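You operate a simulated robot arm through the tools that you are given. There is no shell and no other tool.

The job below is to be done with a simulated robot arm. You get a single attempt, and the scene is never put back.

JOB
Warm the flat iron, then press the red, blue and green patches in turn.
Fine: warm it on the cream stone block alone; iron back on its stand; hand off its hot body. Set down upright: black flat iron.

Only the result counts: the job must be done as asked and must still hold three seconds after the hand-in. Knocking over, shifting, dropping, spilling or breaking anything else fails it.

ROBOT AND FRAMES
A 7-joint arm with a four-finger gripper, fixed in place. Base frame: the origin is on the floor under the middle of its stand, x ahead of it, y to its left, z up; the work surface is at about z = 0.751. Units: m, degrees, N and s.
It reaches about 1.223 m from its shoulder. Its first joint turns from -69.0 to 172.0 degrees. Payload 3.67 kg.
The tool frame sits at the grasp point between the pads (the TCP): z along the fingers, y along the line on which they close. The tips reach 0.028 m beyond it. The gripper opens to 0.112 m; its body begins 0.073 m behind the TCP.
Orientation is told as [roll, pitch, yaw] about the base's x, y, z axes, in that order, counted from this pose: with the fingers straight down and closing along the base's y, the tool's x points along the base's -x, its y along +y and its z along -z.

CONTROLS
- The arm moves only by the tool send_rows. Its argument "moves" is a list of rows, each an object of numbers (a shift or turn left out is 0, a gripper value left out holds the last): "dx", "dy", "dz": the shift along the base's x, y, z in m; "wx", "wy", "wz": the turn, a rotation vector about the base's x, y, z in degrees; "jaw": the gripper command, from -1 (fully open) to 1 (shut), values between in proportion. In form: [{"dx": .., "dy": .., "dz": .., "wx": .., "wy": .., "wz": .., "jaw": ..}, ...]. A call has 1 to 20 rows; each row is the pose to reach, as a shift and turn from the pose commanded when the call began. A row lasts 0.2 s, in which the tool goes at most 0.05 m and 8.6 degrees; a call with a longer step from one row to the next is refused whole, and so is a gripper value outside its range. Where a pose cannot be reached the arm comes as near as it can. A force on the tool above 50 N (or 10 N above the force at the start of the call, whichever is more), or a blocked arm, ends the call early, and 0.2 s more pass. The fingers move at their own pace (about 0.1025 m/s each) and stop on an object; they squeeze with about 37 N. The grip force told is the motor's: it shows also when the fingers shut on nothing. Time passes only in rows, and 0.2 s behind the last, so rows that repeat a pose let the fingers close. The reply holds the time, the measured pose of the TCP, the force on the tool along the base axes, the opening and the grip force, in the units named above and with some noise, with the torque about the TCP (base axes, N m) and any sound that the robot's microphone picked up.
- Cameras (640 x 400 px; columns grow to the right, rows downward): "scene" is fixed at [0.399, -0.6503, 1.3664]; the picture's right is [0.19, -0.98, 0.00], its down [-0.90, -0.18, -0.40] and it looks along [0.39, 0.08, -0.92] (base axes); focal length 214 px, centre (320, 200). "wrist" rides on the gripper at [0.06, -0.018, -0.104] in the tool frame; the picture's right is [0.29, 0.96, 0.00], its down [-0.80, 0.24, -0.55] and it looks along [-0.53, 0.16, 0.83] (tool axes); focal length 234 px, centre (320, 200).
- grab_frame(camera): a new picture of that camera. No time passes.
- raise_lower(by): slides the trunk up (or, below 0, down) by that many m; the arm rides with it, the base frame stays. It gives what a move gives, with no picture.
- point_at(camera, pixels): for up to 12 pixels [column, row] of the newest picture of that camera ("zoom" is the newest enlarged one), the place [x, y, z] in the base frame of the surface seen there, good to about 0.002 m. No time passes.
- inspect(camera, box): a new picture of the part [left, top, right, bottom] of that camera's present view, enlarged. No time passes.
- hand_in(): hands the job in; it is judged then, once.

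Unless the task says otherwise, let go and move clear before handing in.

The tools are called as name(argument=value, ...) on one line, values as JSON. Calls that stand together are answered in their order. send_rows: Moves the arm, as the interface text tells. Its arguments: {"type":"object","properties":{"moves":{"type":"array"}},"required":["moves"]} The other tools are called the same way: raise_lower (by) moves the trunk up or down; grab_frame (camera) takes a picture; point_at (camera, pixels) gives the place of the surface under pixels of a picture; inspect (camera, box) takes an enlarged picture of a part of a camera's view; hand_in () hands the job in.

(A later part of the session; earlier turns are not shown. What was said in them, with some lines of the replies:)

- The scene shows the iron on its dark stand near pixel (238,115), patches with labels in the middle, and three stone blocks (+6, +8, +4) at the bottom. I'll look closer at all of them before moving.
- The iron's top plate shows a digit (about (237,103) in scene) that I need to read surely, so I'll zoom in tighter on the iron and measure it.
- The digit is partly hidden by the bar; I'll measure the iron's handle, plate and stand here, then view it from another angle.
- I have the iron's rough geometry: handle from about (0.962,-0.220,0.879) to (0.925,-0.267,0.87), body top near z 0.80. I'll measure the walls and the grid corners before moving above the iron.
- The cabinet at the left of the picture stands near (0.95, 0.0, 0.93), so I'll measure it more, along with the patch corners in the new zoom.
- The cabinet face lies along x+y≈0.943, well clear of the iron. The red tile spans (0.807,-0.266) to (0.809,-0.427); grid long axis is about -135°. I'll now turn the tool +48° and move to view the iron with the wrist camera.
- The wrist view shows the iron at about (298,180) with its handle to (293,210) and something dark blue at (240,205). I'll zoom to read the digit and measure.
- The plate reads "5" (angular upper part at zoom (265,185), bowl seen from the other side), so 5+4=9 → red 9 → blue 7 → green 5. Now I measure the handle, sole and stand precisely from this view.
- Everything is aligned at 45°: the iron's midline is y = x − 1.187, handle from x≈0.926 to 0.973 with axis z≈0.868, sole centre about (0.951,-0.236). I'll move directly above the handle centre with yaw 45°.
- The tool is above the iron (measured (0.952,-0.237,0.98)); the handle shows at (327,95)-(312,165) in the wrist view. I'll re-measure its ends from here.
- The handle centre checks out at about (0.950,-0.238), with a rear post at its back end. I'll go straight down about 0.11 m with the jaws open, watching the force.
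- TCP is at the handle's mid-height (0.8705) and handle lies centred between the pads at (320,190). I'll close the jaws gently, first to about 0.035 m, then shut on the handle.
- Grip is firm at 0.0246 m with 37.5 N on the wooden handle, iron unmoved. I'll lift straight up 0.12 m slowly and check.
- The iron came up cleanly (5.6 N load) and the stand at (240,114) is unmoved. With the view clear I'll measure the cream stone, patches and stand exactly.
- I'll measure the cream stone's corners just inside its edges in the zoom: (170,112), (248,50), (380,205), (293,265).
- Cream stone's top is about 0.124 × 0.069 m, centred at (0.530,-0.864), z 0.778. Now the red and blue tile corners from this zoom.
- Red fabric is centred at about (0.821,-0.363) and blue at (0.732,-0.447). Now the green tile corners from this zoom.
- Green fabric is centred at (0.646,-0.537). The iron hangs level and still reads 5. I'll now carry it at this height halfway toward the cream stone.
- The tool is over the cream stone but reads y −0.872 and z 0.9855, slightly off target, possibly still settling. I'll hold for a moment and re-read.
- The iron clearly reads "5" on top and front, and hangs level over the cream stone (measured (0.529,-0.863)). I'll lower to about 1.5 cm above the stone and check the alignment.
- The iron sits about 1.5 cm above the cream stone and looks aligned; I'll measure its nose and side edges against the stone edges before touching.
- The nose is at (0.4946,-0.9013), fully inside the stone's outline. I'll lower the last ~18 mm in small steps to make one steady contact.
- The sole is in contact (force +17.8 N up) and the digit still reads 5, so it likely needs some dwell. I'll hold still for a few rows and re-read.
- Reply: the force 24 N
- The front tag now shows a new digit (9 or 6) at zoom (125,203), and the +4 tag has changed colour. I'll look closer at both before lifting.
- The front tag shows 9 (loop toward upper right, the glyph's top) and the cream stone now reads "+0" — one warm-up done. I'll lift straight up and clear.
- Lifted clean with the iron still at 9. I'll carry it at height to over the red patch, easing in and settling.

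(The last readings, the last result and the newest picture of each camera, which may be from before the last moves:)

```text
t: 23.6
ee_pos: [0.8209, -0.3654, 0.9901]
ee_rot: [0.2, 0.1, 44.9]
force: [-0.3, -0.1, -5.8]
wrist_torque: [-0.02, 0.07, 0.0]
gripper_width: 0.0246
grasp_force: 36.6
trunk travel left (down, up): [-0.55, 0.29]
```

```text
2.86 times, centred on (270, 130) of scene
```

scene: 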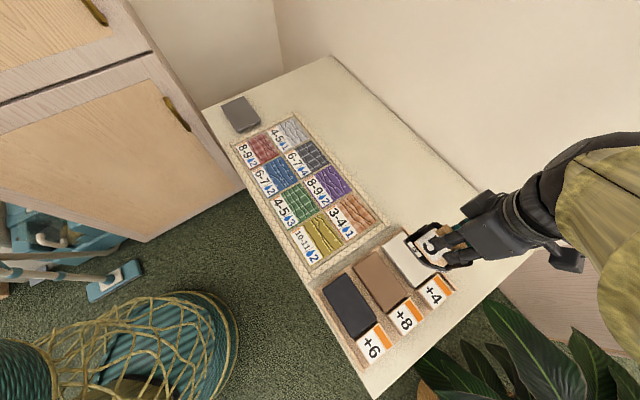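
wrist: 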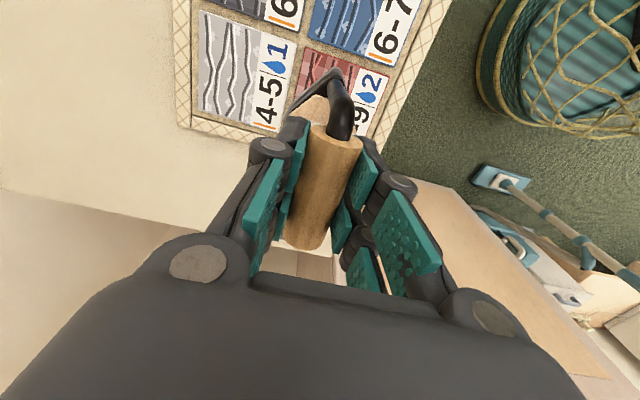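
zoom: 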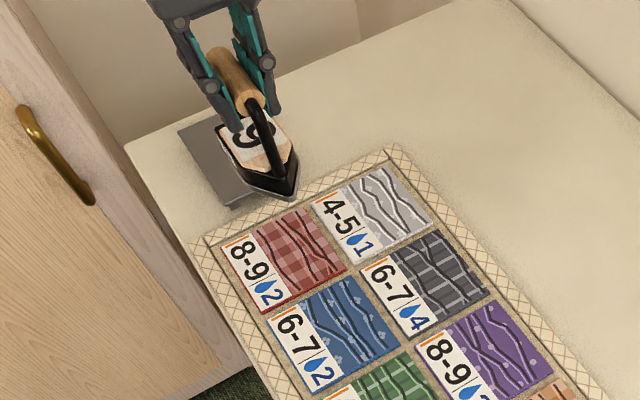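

Over red at (0.821,-0.365), iron still shows 9. I'll lower to about 1.7 cm above the patch and check the alignment.

send_rows(moves=[{"dz": -0.015, "jaw": 1}, {"dz": -0.04}, {"dz": -0.07}, {"dz": -0.095}, {"dz": -0.11}, {"dz": -0.115}, {"dz": -0.115}, {"dz": -0.115}, {"dz": -0.115}])

inspect(camera="scene", box=[220, 90, 320, 200])

inspect(camera="wrist", box=[230, 20, 430, 170])

point_at(camera="zoom", pixels=[[337, 128], [335, 131], [210, 240], [395, 290]])

```text
t: 25.6
ee_pos: [0.8205, -0.3662, 0.8749]
ee_rot: [0.0, 0.0, 45.0]
force: [-0.1, -0.9, -5.5]
wrist_torque: [-0.04, 0.06, 0.0]
gripper_width: 0.0245
grasp_force: 36.8
trunk travel left (down, up): [-0.55, 0.29]
```

```text
3.64 times, centred on (270, 145) of scene
```

zoom: 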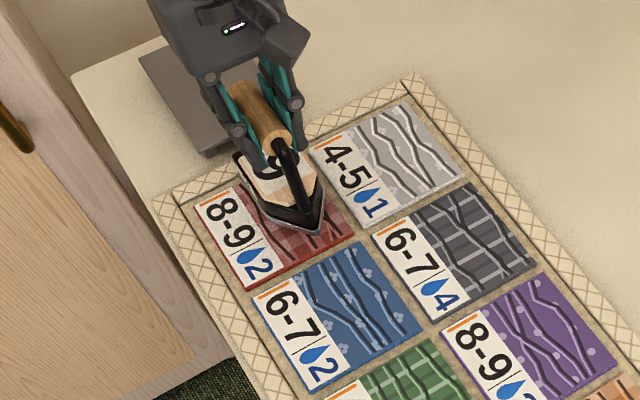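

```text
2.67 times, centred on (330, 95) of wrist
```

zoom: 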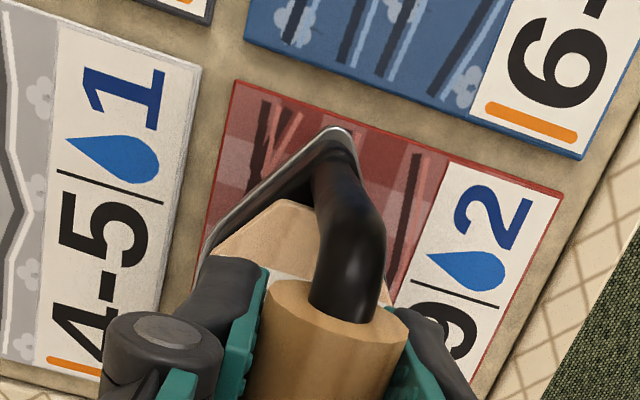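

```text
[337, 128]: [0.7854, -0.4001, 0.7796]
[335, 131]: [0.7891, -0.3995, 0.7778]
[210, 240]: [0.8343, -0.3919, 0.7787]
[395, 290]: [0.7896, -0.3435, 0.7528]
```

The nose at (0.787,-0.400) puts the sole centre at (0.822,-0.365), centred on the red fabric. I'll press down in small steps.

send_rows(moves=[{"dz": -0.006, "jaw": 1}, {"dz": -0.011}, {"dz": -0.014}, {"dz": -0.016}, {"dz": -0.018}, {"dz": -0.019}])

inspect(camera="scene", box=[220, 90, 320, 200])

inspect(camera="wrist", box=[230, 20, 430, 170])

```text
t: 27.0
ee_pos: [0.8219, -0.365, 0.8561]
ee_rot: [0.1, 0.0, 44.9]
force: [0.6, 1.2, -6.3]
wrist_torque: [-0.02, 0.07, 0.0]
gripper_width: 0.0248
grasp_force: 36.8
trunk travel left (down, up): [-0.55, 0.29]
```

```text
3.64 times, centred on (270, 145) of scene
```

zoom: 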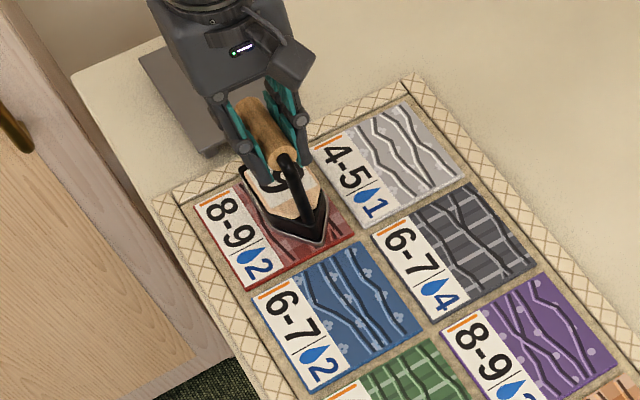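

```text
2.67 times, centred on (330, 95) of wrist
```

zoom: 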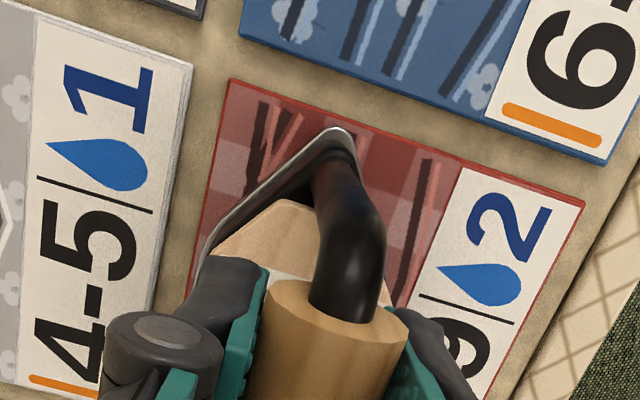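

No contact yet (force still −6.3 N at z 0.856). I'll go a few mm further in small steps.

send_rows(moves=[{"dz": -0.0015, "jaw": 1}, {"dz": -0.003}, {"dz": -0.004}])

inspect(camera="scene", box=[220, 90, 320, 200])

```text
t: 27.8
ee_pos: [0.8202, -0.3662, 0.8574]
ee_rot: [-0.3, 0.0, 44.8]
force: [1.8, -6.6, 17.7]
wrist_torque: [-0.54, 0.46, 0.1]
gripper_width: 0.0247
grasp_force: 37.1
trunk travel left (down, up): [-0.55, 0.29]
```

```text
3.64 times, centred on (270, 145) of scene
```

zoom: 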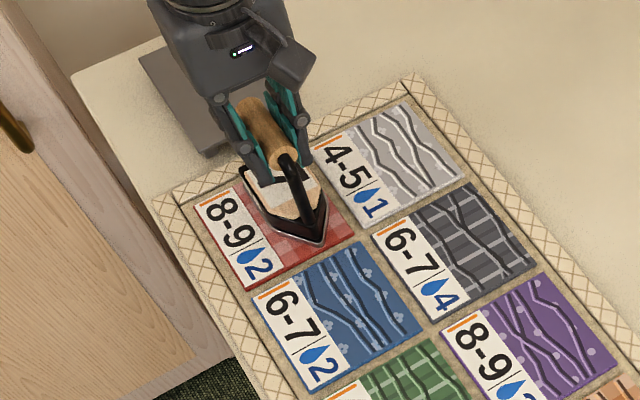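

Force is now +17.7 N up and the red patch's wrinkle lines are gone, so it is pressed. I'll check the digit on the iron's plate.

inspect(camera="scene", box=[240, 110, 290, 165])

inspect(camera="wrist", box=[230, 20, 430, 170])

```text
7.27 times, centred on (265, 138) of scene
```

zoom: 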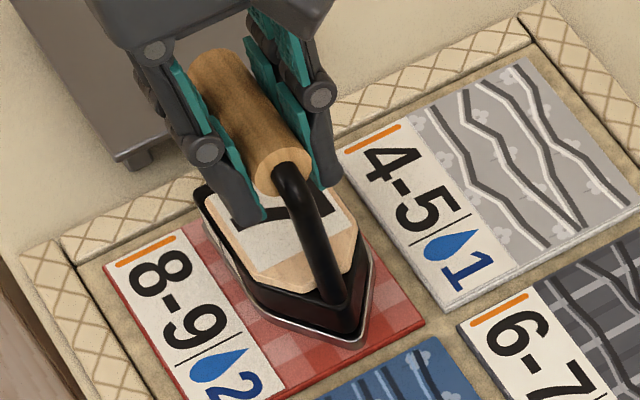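

```text
2.67 times, centred on (330, 95) of wrist
```

zoom: 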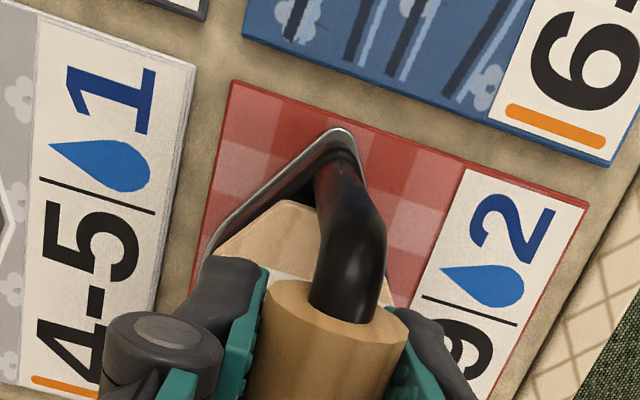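

The digit looks like 7 now, as expected. I'll lift straight up 8 cm, then move to hover over blue.

send_rows(moves=[{"dz": 0.008, "jaw": 1}, {"dz": 0.025}, {"dz": 0.05}, {"dz": 0.075}, {"dz": 0.08}, {"dx": -0.01, "dy": -0.01, "dz": 0.08}, {"dx": -0.03, "dy": -0.029, "dz": 0.08}, {"dx": -0.055, "dy": -0.053, "dz": 0.08}, {"dx": -0.075, "dy": -0.073, "dz": 0.08}, {"dx": -0.0885, "dy": -0.086, "dz": 0.08}, {"dx": -0.0885, "dy": -0.086, "dz": 0.08}, {"dx": -0.0885, "dy": -0.086, "dz": 0.08}, {"dx": -0.0885, "dy": -0.086, "dz": 0.08}])

inspect(camera="scene", box=[220, 80, 320, 200])

inspect(camera="wrist", box=[230, 20, 430, 170])

```text
t: 30.6
ee_pos: [0.7301, -0.4516, 0.9331]
ee_rot: [0.1, 0.0, 44.9]
force: [0.0, 0.1, -5.3]
wrist_torque: [-0.03, 0.03, 0.03]
gripper_width: 0.0246
grasp_force: 37.2
trunk travel left (down, up): [-0.55, 0.29]
```

```text
3.33 times, centred on (270, 140) of scene
```

zoom: 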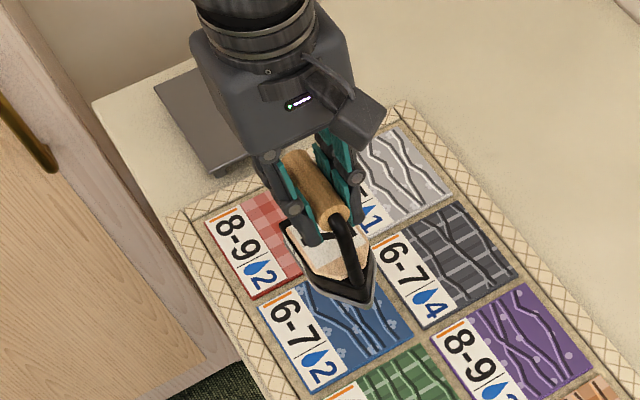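

```text
2.67 times, centred on (330, 95) of wrist
```

zoom: 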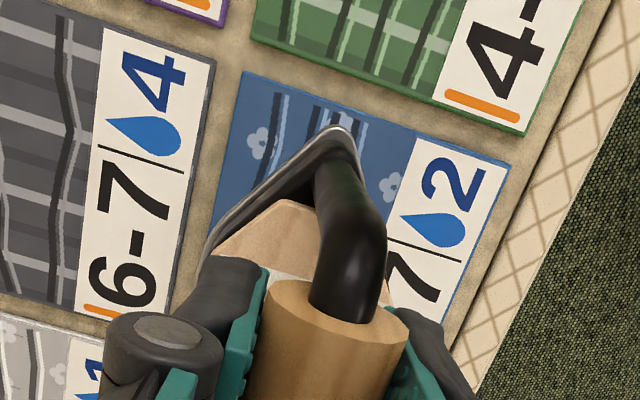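

The red patch is smooth, and the iron hovers over blue at (0.730,-0.452). I'll lower to ~1 cm above blue and verify the nose location.

send_rows(moves=[{"dz": -0.015, "jaw": 1}, {"dz": -0.035}, {"dz": -0.055}, {"dz": -0.064}, {"dz": -0.064}, {"dz": -0.064}, {"dz": -0.064}])

inspect(camera="scene", box=[230, 110, 320, 200])

inspect(camera="wrist", box=[230, 20, 430, 170])

point_at(camera="zoom", pixels=[[337, 128], [335, 131], [210, 240], [300, 160]])

```text
t: 32.2
ee_pos: [0.7306, -0.4508, 0.8693]
ee_rot: [0.1, 0.0, 44.9]
force: [0.9, -0.1, -6.4]
wrist_torque: [-0.05, 0.05, 0.0]
gripper_width: 0.0246
grasp_force: 36.9
trunk travel left (down, up): [-0.55, 0.29]
```

```text
4.44 times, centred on (275, 155) of scene
```

zoom: 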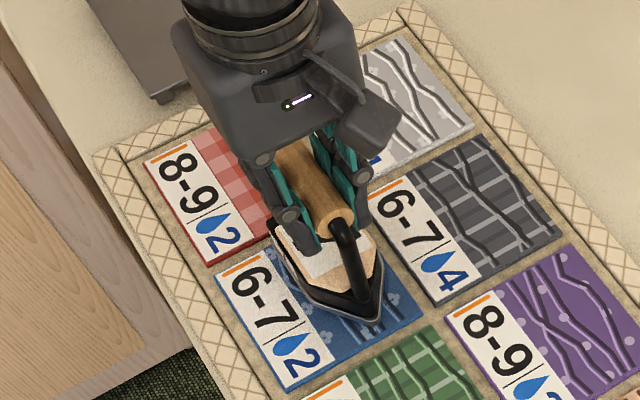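

```text
2.67 times, centred on (330, 95) of wrist
```

zoom: 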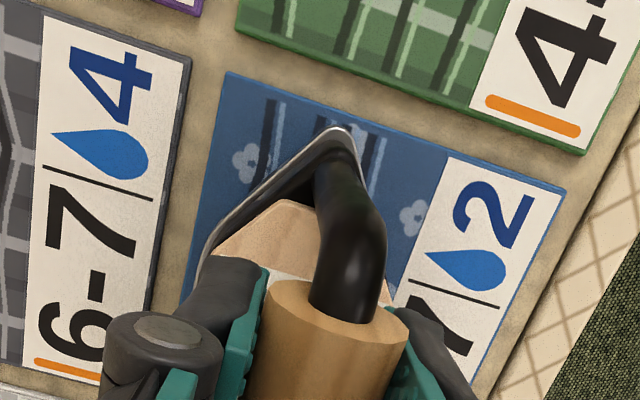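

```text
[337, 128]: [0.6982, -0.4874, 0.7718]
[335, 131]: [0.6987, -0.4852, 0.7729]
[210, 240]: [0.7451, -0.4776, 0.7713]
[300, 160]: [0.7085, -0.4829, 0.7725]
```

The nose at (0.6985,-0.486) puts the sole centred on blue. Pressing down in small steps to the same depth as red.

send_rows(moves=[{"dz": -0.006, "jaw": 1}, {"dz": -0.01}, {"dz": -0.012}, {"dz": -0.0135}, {"dz": -0.015}, {"dz": -0.016}])

inspect(camera="scene", box=[230, 110, 320, 200])

inspect(camera="wrist", box=[230, 20, 430, 170])

```text
t: 33.6
ee_pos: [0.7317, -0.4513, 0.8549]
ee_rot: [-0.2, -0.1, 44.9]
force: [2.7, -5.3, 14.7]
wrist_torque: [-0.34, 0.29, 0.1]
gripper_width: 0.0244
grasp_force: 37.2
trunk travel left (down, up): [-0.55, 0.29]
```

```text
4.44 times, centred on (275, 155) of scene
```

zoom: 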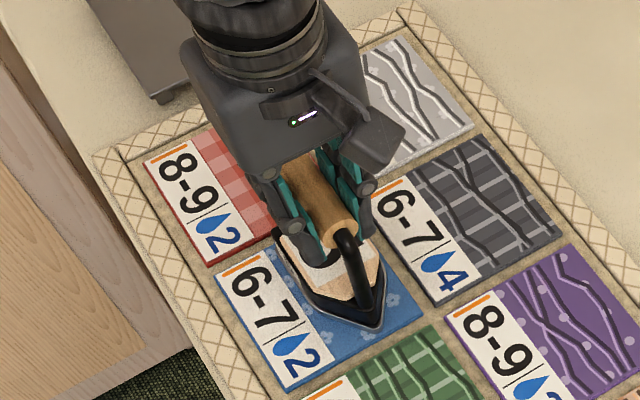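

```text
2.67 times, centred on (330, 95) of wrist
```

zoom: 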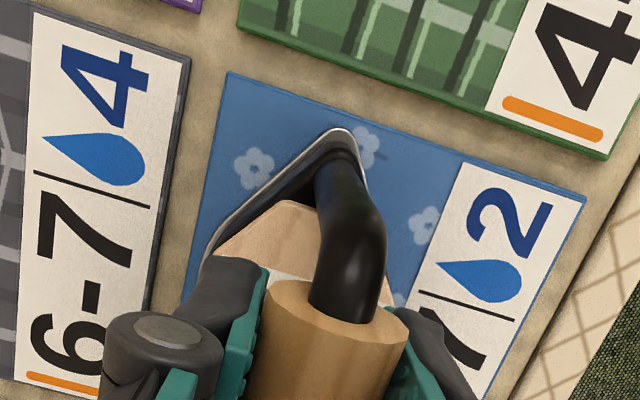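

Blue is smooth too (wrinkles gone, +14.7 N). I'll lift 8 cm and move to hover over green.

send_rows(moves=[{"dz": 0.008, "jaw": 1}, {"dz": 0.025}, {"dz": 0.05}, {"dz": 0.075}, {"dz": 0.08}, {"dx": -0.01, "dy": -0.01, "dz": 0.08}, {"dx": -0.03, "dy": -0.03, "dz": 0.08}, {"dx": -0.055, "dy": -0.055, "dz": 0.08}, {"dx": -0.075, "dy": -0.075, "dz": 0.08}, {"dx": -0.0875, "dy": -0.087, "dz": 0.08}, {"dx": -0.0875, "dy": -0.087, "dz": 0.08}, {"dx": -0.0875, "dy": -0.087, "dz": 0.08}, {"dx": -0.0875, "dy": -0.087, "dz": 0.08}])

inspect(camera="scene", box=[230, 110, 340, 230])

inspect(camera="wrist", box=[230, 20, 430, 170])

```text
t: 36.4
ee_pos: [0.645, -0.5378, 0.9337]
ee_rot: [0.1, 0.0, 44.9]
force: [0.3, 0.0, -5.8]
wrist_torque: [-0.06, 0.04, 0.0]
gripper_width: 0.0247
grasp_force: 37.0
trunk travel left (down, up): [-0.55, 0.29]
```

```text
3.33 times, centred on (285, 170) of scene
```

zoom: 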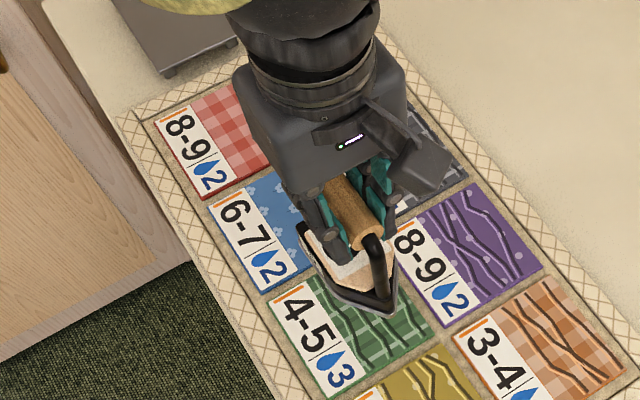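

```text
2.67 times, centred on (330, 95) of wrist
```

zoom: 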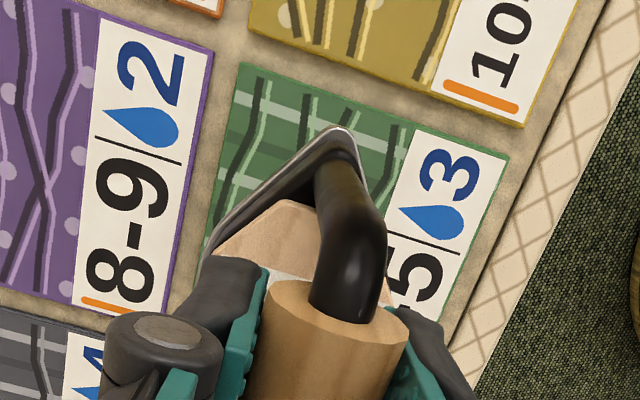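

Red and blue are smooth and the iron is over green at (0.645,-0.538). I'll lower to ~1 cm above and verify the nose.

send_rows(moves=[{"dz": -0.015, "jaw": 1}, {"dz": -0.035}, {"dz": -0.055}, {"dz": -0.064}, {"dz": -0.064}, {"dz": -0.064}, {"dz": -0.064}])

inspect(camera="scene", box=[250, 130, 350, 230])

inspect(camera="wrist", box=[230, 20, 430, 170])

point_at(camera="zoom", pixels=[[337, 128], [335, 131], [210, 240], [300, 160]])

```text
t: 38.0
ee_pos: [0.6475, -0.5375, 0.8693]
ee_rot: [0.2, 0.1, 45.0]
force: [-0.4, -0.4, -6.4]
wrist_torque: [-0.04, 0.04, 0.04]
gripper_width: 0.0247
grasp_force: 36.8
trunk travel left (down, up): [-0.55, 0.29]
```

```text
4.00 times, centred on (300, 180) of scene
```

zoom: 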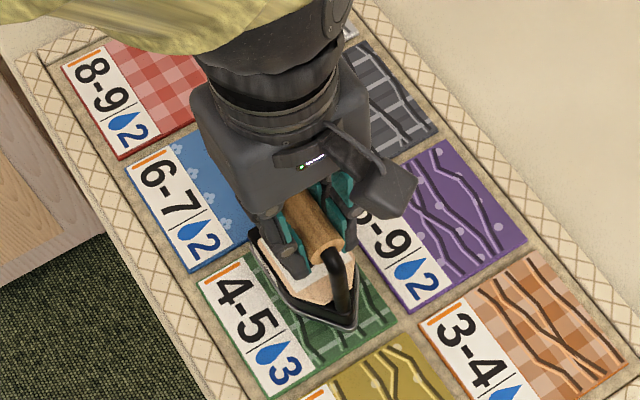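

```text
2.67 times, centred on (330, 95) of wrist
```

zoom: 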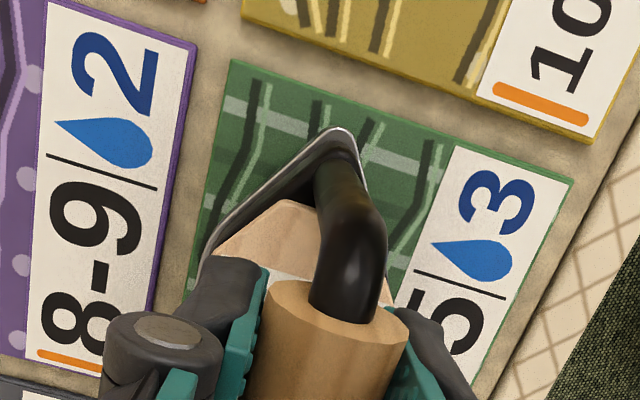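

```text
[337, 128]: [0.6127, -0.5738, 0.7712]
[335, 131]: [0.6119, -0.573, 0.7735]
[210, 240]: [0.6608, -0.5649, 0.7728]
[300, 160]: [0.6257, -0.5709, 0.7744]
```

The nose at (0.612,-0.573) puts the sole well centred on green. Pressing down with a 1.5 mm trim forward.

send_rows(moves=[{"dx": -0.0015, "dy": -0.001, "dz": -0.006, "jaw": 1}, {"dx": -0.0015, "dy": -0.001, "dz": -0.01}, {"dx": -0.0015, "dy": -0.001, "dz": -0.012}, {"dx": -0.0015, "dy": -0.001, "dz": -0.0135}, {"dx": -0.0015, "dy": -0.001, "dz": -0.015}, {"dx": -0.0015, "dy": -0.001, "dz": -0.016}])

inspect(camera="scene", box=[250, 130, 350, 230])

inspect(camera="wrist", box=[230, 20, 430, 170])

```text
t: 39.4
ee_pos: [0.6426, -0.5386, 0.8562]
ee_rot: [-0.1, 0.0, 44.9]
force: [3.9, -6.7, 20.4]
wrist_torque: [-0.38, 0.29, 0.13]
gripper_width: 0.0245
grasp_force: 36.7
trunk travel left (down, up): [-0.55, 0.29]
```

```text
4.00 times, centred on (300, 180) of scene
```

zoom: 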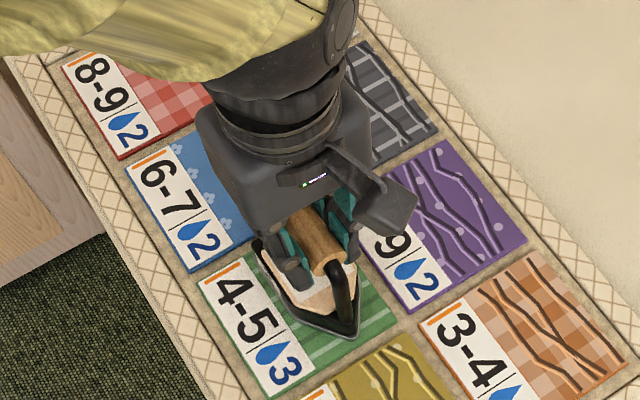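

```text
2.67 times, centred on (330, 95) of wrist
```

zoom: 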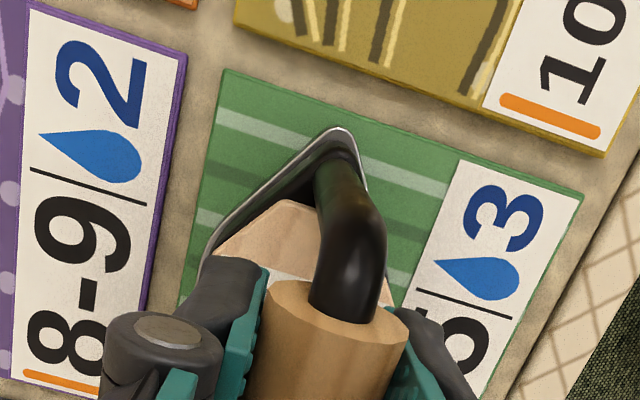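

All three patches are now smooth (green pressed with +20 N). I'll lift straight up and carry the iron back above its stand.

send_rows(moves=[{"dz": 0.008, "jaw": 1}, {"dz": 0.03}, {"dz": 0.065}, {"dz": 0.1}, {"dz": 0.137}, {"dx": 0.0092, "dy": 0.009, "dz": 0.137}, {"dx": 0.0307, "dy": 0.0301, "dz": 0.137}, {"dx": 0.0583, "dy": 0.0572, "dz": 0.137}, {"dx": 0.086, "dy": 0.0843, "dz": 0.137}, {"dx": 0.1136, "dy": 0.1113, "dz": 0.137}, {"dx": 0.1412, "dy": 0.1384, "dz": 0.137}, {"dx": 0.1689, "dy": 0.1655, "dz": 0.137}, {"dx": 0.1965, "dy": 0.1926, "dz": 0.137}, {"dx": 0.2241, "dy": 0.2197, "dz": 0.137}, {"dx": 0.2517, "dy": 0.2467, "dz": 0.137}, {"dx": 0.2763, "dy": 0.2708, "dz": 0.137}, {"dx": 0.2947, "dy": 0.2889, "dz": 0.137}, {"dx": 0.307, "dy": 0.3009, "dz": 0.137}, {"dx": 0.307, "dy": 0.3009, "dz": 0.137}, {"dx": 0.307, "dy": 0.3009, "dz": 0.137}])

send_rows(moves=[{"dx": 0, "jaw": 1}, {"dx": 0}])

grab_frame(camera="scene")

inspect(camera="wrist", box=[230, 0, 430, 150])

```text
t: 43.6
ee_pos: [0.9511, -0.2379, 0.991]
ee_rot: [0.1, 0.0, 44.9]
force: [-0.2, -0.1, -5.8]
wrist_torque: [-0.05, 0.05, 0.03]
gripper_width: 0.0245
grasp_force: 36.4
trunk travel left (down, up): [-0.55, 0.29]
```

```text
t: 44.2
ee_pos: [0.9511, -0.2379, 0.9886]
ee_rot: [0.2, 0.0, 44.8]
force: [-1.0, 0.3, -6.2]
wrist_torque: [-0.01, 0.0, 0.0]
gripper_width: 0.0246
grasp_force: 37.2
trunk travel left (down, up): [-0.55, 0.29]
```

```text
taken
```

scene: 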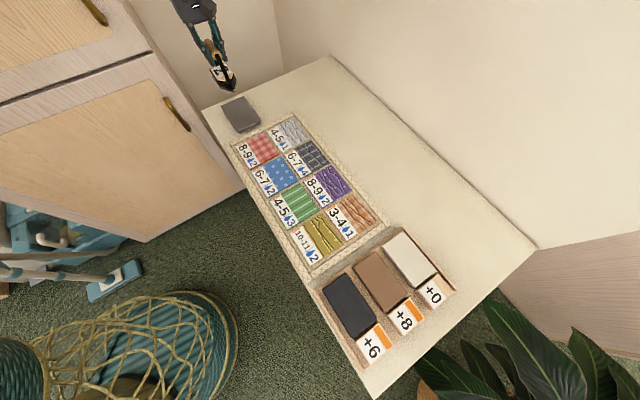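

```text
2.67 times, centred on (330, 75) of wrist
```

zoom: 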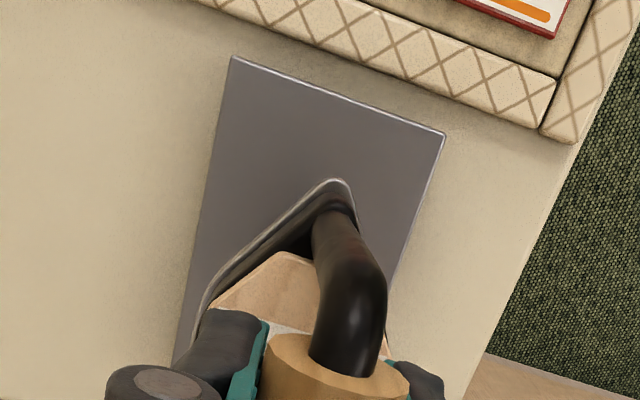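

The iron is back above the empty stand, level, at its original grasp position; the patches look smooth and cream reads +0. I'll check the patches closely while lowering to just above the stand.

inspect(camera="scene", box=[225, 60, 345, 240])

send_rows(moves=[{"dz": -0.015, "jaw": 1}, {"dz": -0.04}, {"dz": -0.07}, {"dz": -0.095}, {"dz": -0.107}, {"dz": -0.107}, {"dz": -0.107}])

inspect(camera="scene", box=[190, 40, 290, 140])

inspect(camera="wrist", box=[230, 0, 430, 150])

point_at(camera="zoom", pixels=[[337, 182], [335, 185], [300, 215]])

```text
2.22 times, centred on (285, 150) of scene
```

zoom: 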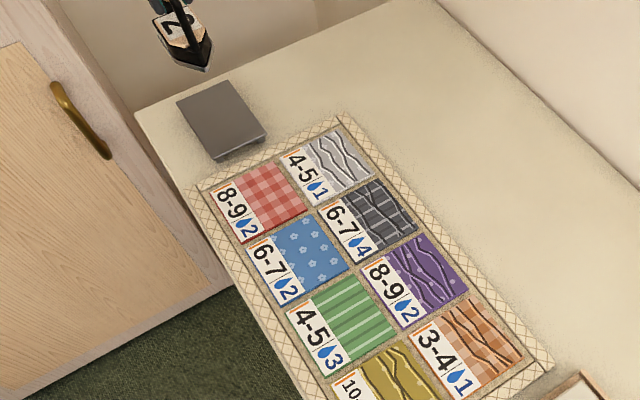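

```text
t: 45.8
ee_pos: [0.9487, -0.2383, 0.8819]
ee_rot: [0.1, 0.0, 44.9]
force: [-0.5, 0.7, -5.8]
wrist_torque: [-0.05, 0.04, -0.01]
gripper_width: 0.0246
grasp_force: 37.0
trunk travel left (down, up): [-0.55, 0.29]
```

```text
4.00 times, centred on (240, 90) of scene
```

zoom: 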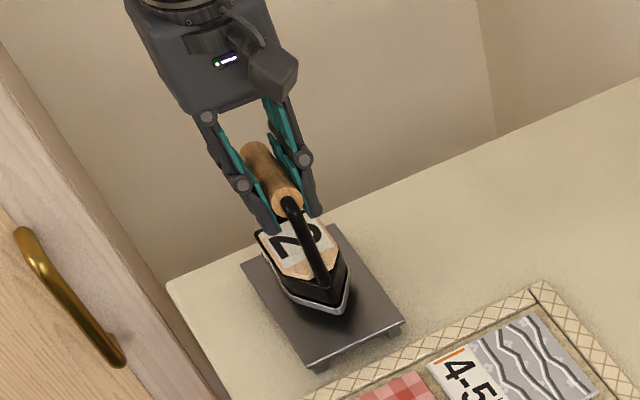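

```text
2.67 times, centred on (330, 75) of wrist
```

zoom: 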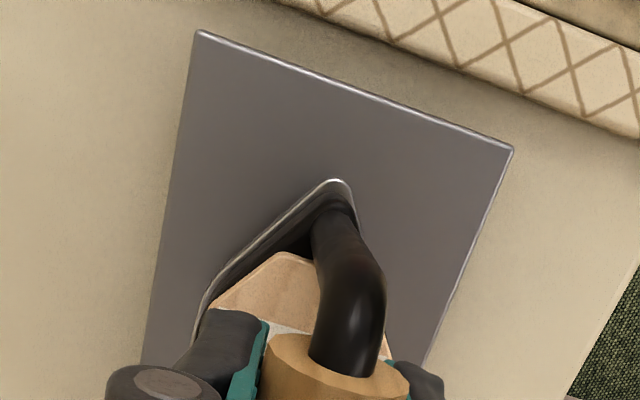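

```text
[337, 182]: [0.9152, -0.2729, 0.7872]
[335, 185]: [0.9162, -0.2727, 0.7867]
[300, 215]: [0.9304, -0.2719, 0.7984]
```

Iron reads 2 (9→7→5→2) and the red, blue and green patches are smooth. The nose is at (0.916,-0.273), matching its starting spot; I'll set it down gently onto the stand.

send_rows(moves=[{"dz": -0.004, "jaw": 1}, {"dz": -0.008}, {"dz": -0.01}, {"dz": -0.0115}, {"dz": -0.0125}, {"dz": -0.0132}, {"dz": -0.0132}])

inspect(camera="scene", box=[190, 40, 290, 140])

```text
t: 47.4
ee_pos: [0.9494, -0.2378, 0.8693]
ee_rot: [0.1, 0.0, 44.9]
force: [-0.8, 0.5, -6.2]
wrist_torque: [-0.02, 0.03, 0.01]
gripper_width: 0.0252
grasp_force: 37.6
trunk travel left (down, up): [-0.55, 0.29]
```

```text
4.00 times, centred on (240, 90) of scene
```

zoom: 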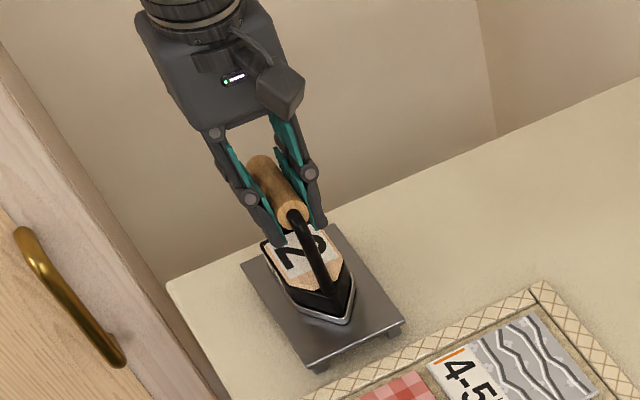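

The force is still −6.2 N, so the sole is not yet resting. I'll go down another couple of mm very gently.

send_rows(moves=[{"dz": -0.001, "jaw": 1}, {"dz": -0.0018}, {"dz": -0.0025}])

inspect(camera="scene", box=[190, 40, 290, 140])

```text
t: 48.2
ee_pos: [0.95, -0.2393, 0.8683]
ee_rot: [0.0, -0.1, 44.9]
force: [1.2, -1.0, 6.1]
wrist_torque: [0.26, 0.0, -0.08]
gripper_width: 0.0246
grasp_force: 36.8
trunk travel left (down, up): [-0.55, 0.29]
```

```text
4.00 times, centred on (240, 90) of scene
```

zoom: 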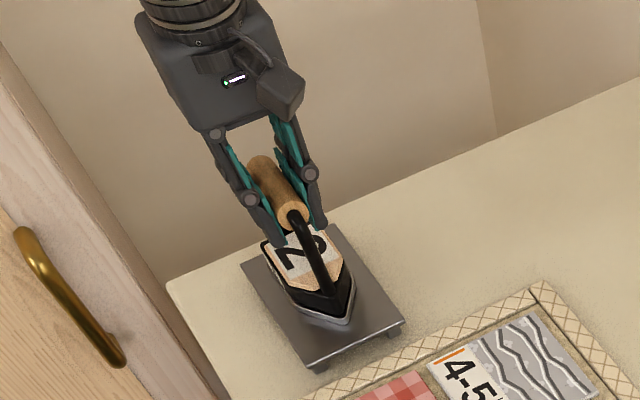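

The sole now rests on the stand (+6 N). I'll ease off slightly and open the jaws gradually in place.

send_rows(moves=[{"dz": 0.0008, "jaw": 1}, {"dz": 0.0008, "jaw": 0.5}, {"dz": 0.0008, "jaw": 0.3}, {"dz": 0.0008, "jaw": 0}, {"dz": 0.0008, "jaw": -0.4}, {"dz": 0.0008, "jaw": -0.8}, {"dz": 0.0008, "jaw": -1}, {"dz": 0.0008, "jaw": -1}, {"dz": 0.0008, "jaw": -1}])

grab_frame(camera="wrist")

inspect(camera="scene", box=[190, 40, 290, 140])

```text
t: 50.2
ee_pos: [0.9496, -0.2381, 0.8689]
ee_rot: [0.1, 0.0, 44.9]
force: [1.1, -0.5, -0.9]
wrist_torque: [-0.01, -0.02, -0.01]
gripper_width: 0.1123
grasp_force: 0.0
trunk travel left (down, up): [-0.55, 0.29]
```

```text
taken
```

wrist: 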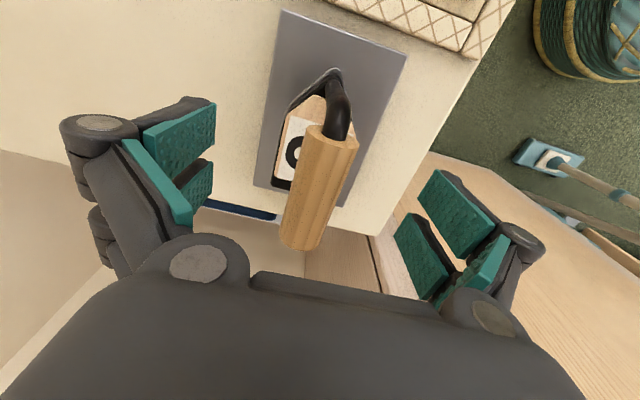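

```text
4.00 times, centred on (240, 90) of scene
```

zoom: 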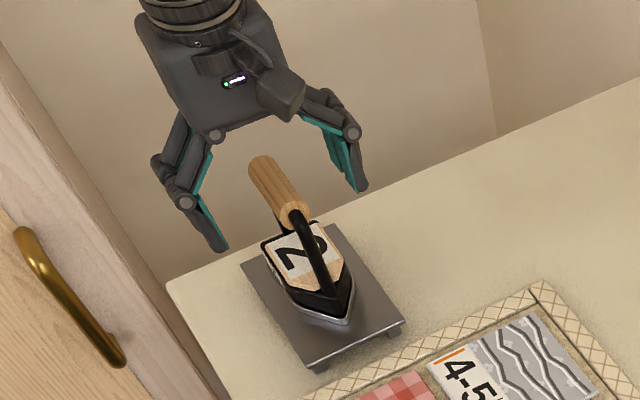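

The jaws are fully open and the iron stands upright on its stand, clear of both finger pairs. I'll lift straight up and away.

send_rows(moves=[{"dz": 0.015, "jaw": -1}, {"dz": 0.045}, {"dz": 0.08}, {"dz": 0.12}, {"dz": 0.16}, {"dz": 0.2}, {"dx": -0.03, "dy": -0.03, "dz": 0.21}, {"dx": -0.06, "dy": -0.06, "dz": 0.22}, {"dx": -0.09, "dy": -0.09, "dz": 0.22}, {"dx": -0.12, "dy": -0.12, "dz": 0.22}, {"dx": -0.12, "dy": -0.12, "dz": 0.22}, {"dx": -0.12, "dy": -0.12, "dz": 0.22}])

grab_frame(camera="scene")

inspect(camera="scene", box=[200, 70, 300, 150])

inspect(camera="scene", box=[225, 100, 475, 380])

```text
t: 52.8
ee_pos: [0.827, -0.3561, 1.0887]
ee_rot: [0.0, 0.1, 44.9]
force: [-0.1, 0.3, -1.2]
wrist_torque: [0.01, -0.04, -0.03]
gripper_width: 0.1121
grasp_force: 0.0
trunk travel left (down, up): [-0.55, 0.29]
```

```text
taken
```

scene: 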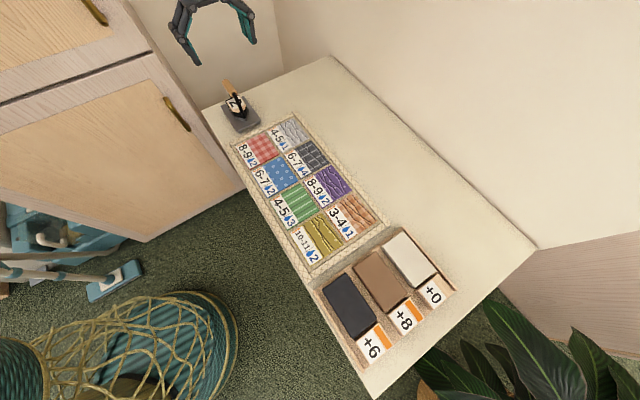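

```text
5.00 times, centred on (250, 110) of scene
```

zoom: 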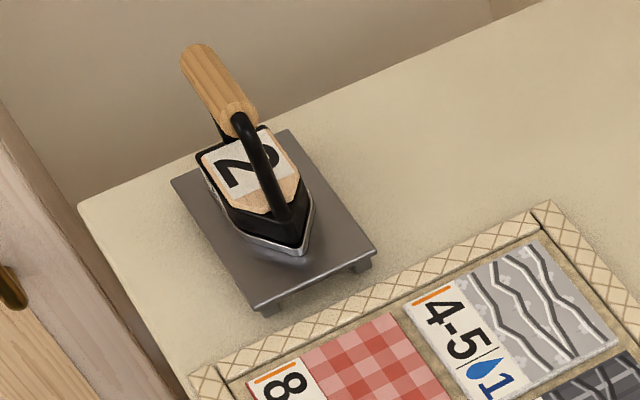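

```text
1.43 times, centred on (350, 240) of scene
```

zoom: 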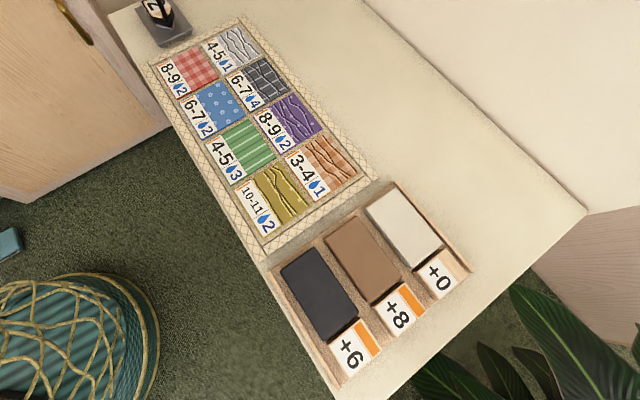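

The iron stands upright on its stand reading 2. Red, blue and green are smooth with the other patches still wrinkled, only cream was used (+0, while +6 and +8 are untouched), and the gripper is well clear. I'm handing in.

hand_in()

```text
The job is handed in.
```

The job is handed in. In the last pictures before the hand-in, everything was as you asked.

- **Warming:** I warmed the iron with one press on the cream stone, which took its number from 5 to 9. The cream stone's tag went from +4 to +0; the +6 and +8 stones were not used.
- **Pressing:** I pressed red, blue and green in that order, with the iron at 9, 7 and 5, each inside the range on the patch. All three are now smooth, and the other patches are still wrinkled.
- **Iron:** It is back on its stand, upright, at its starting spot, and reads 2.
- **Hand:** The fingers gripped only the wooden handle, and the open gripper is well clear of the iron. Nothing else looked moved.
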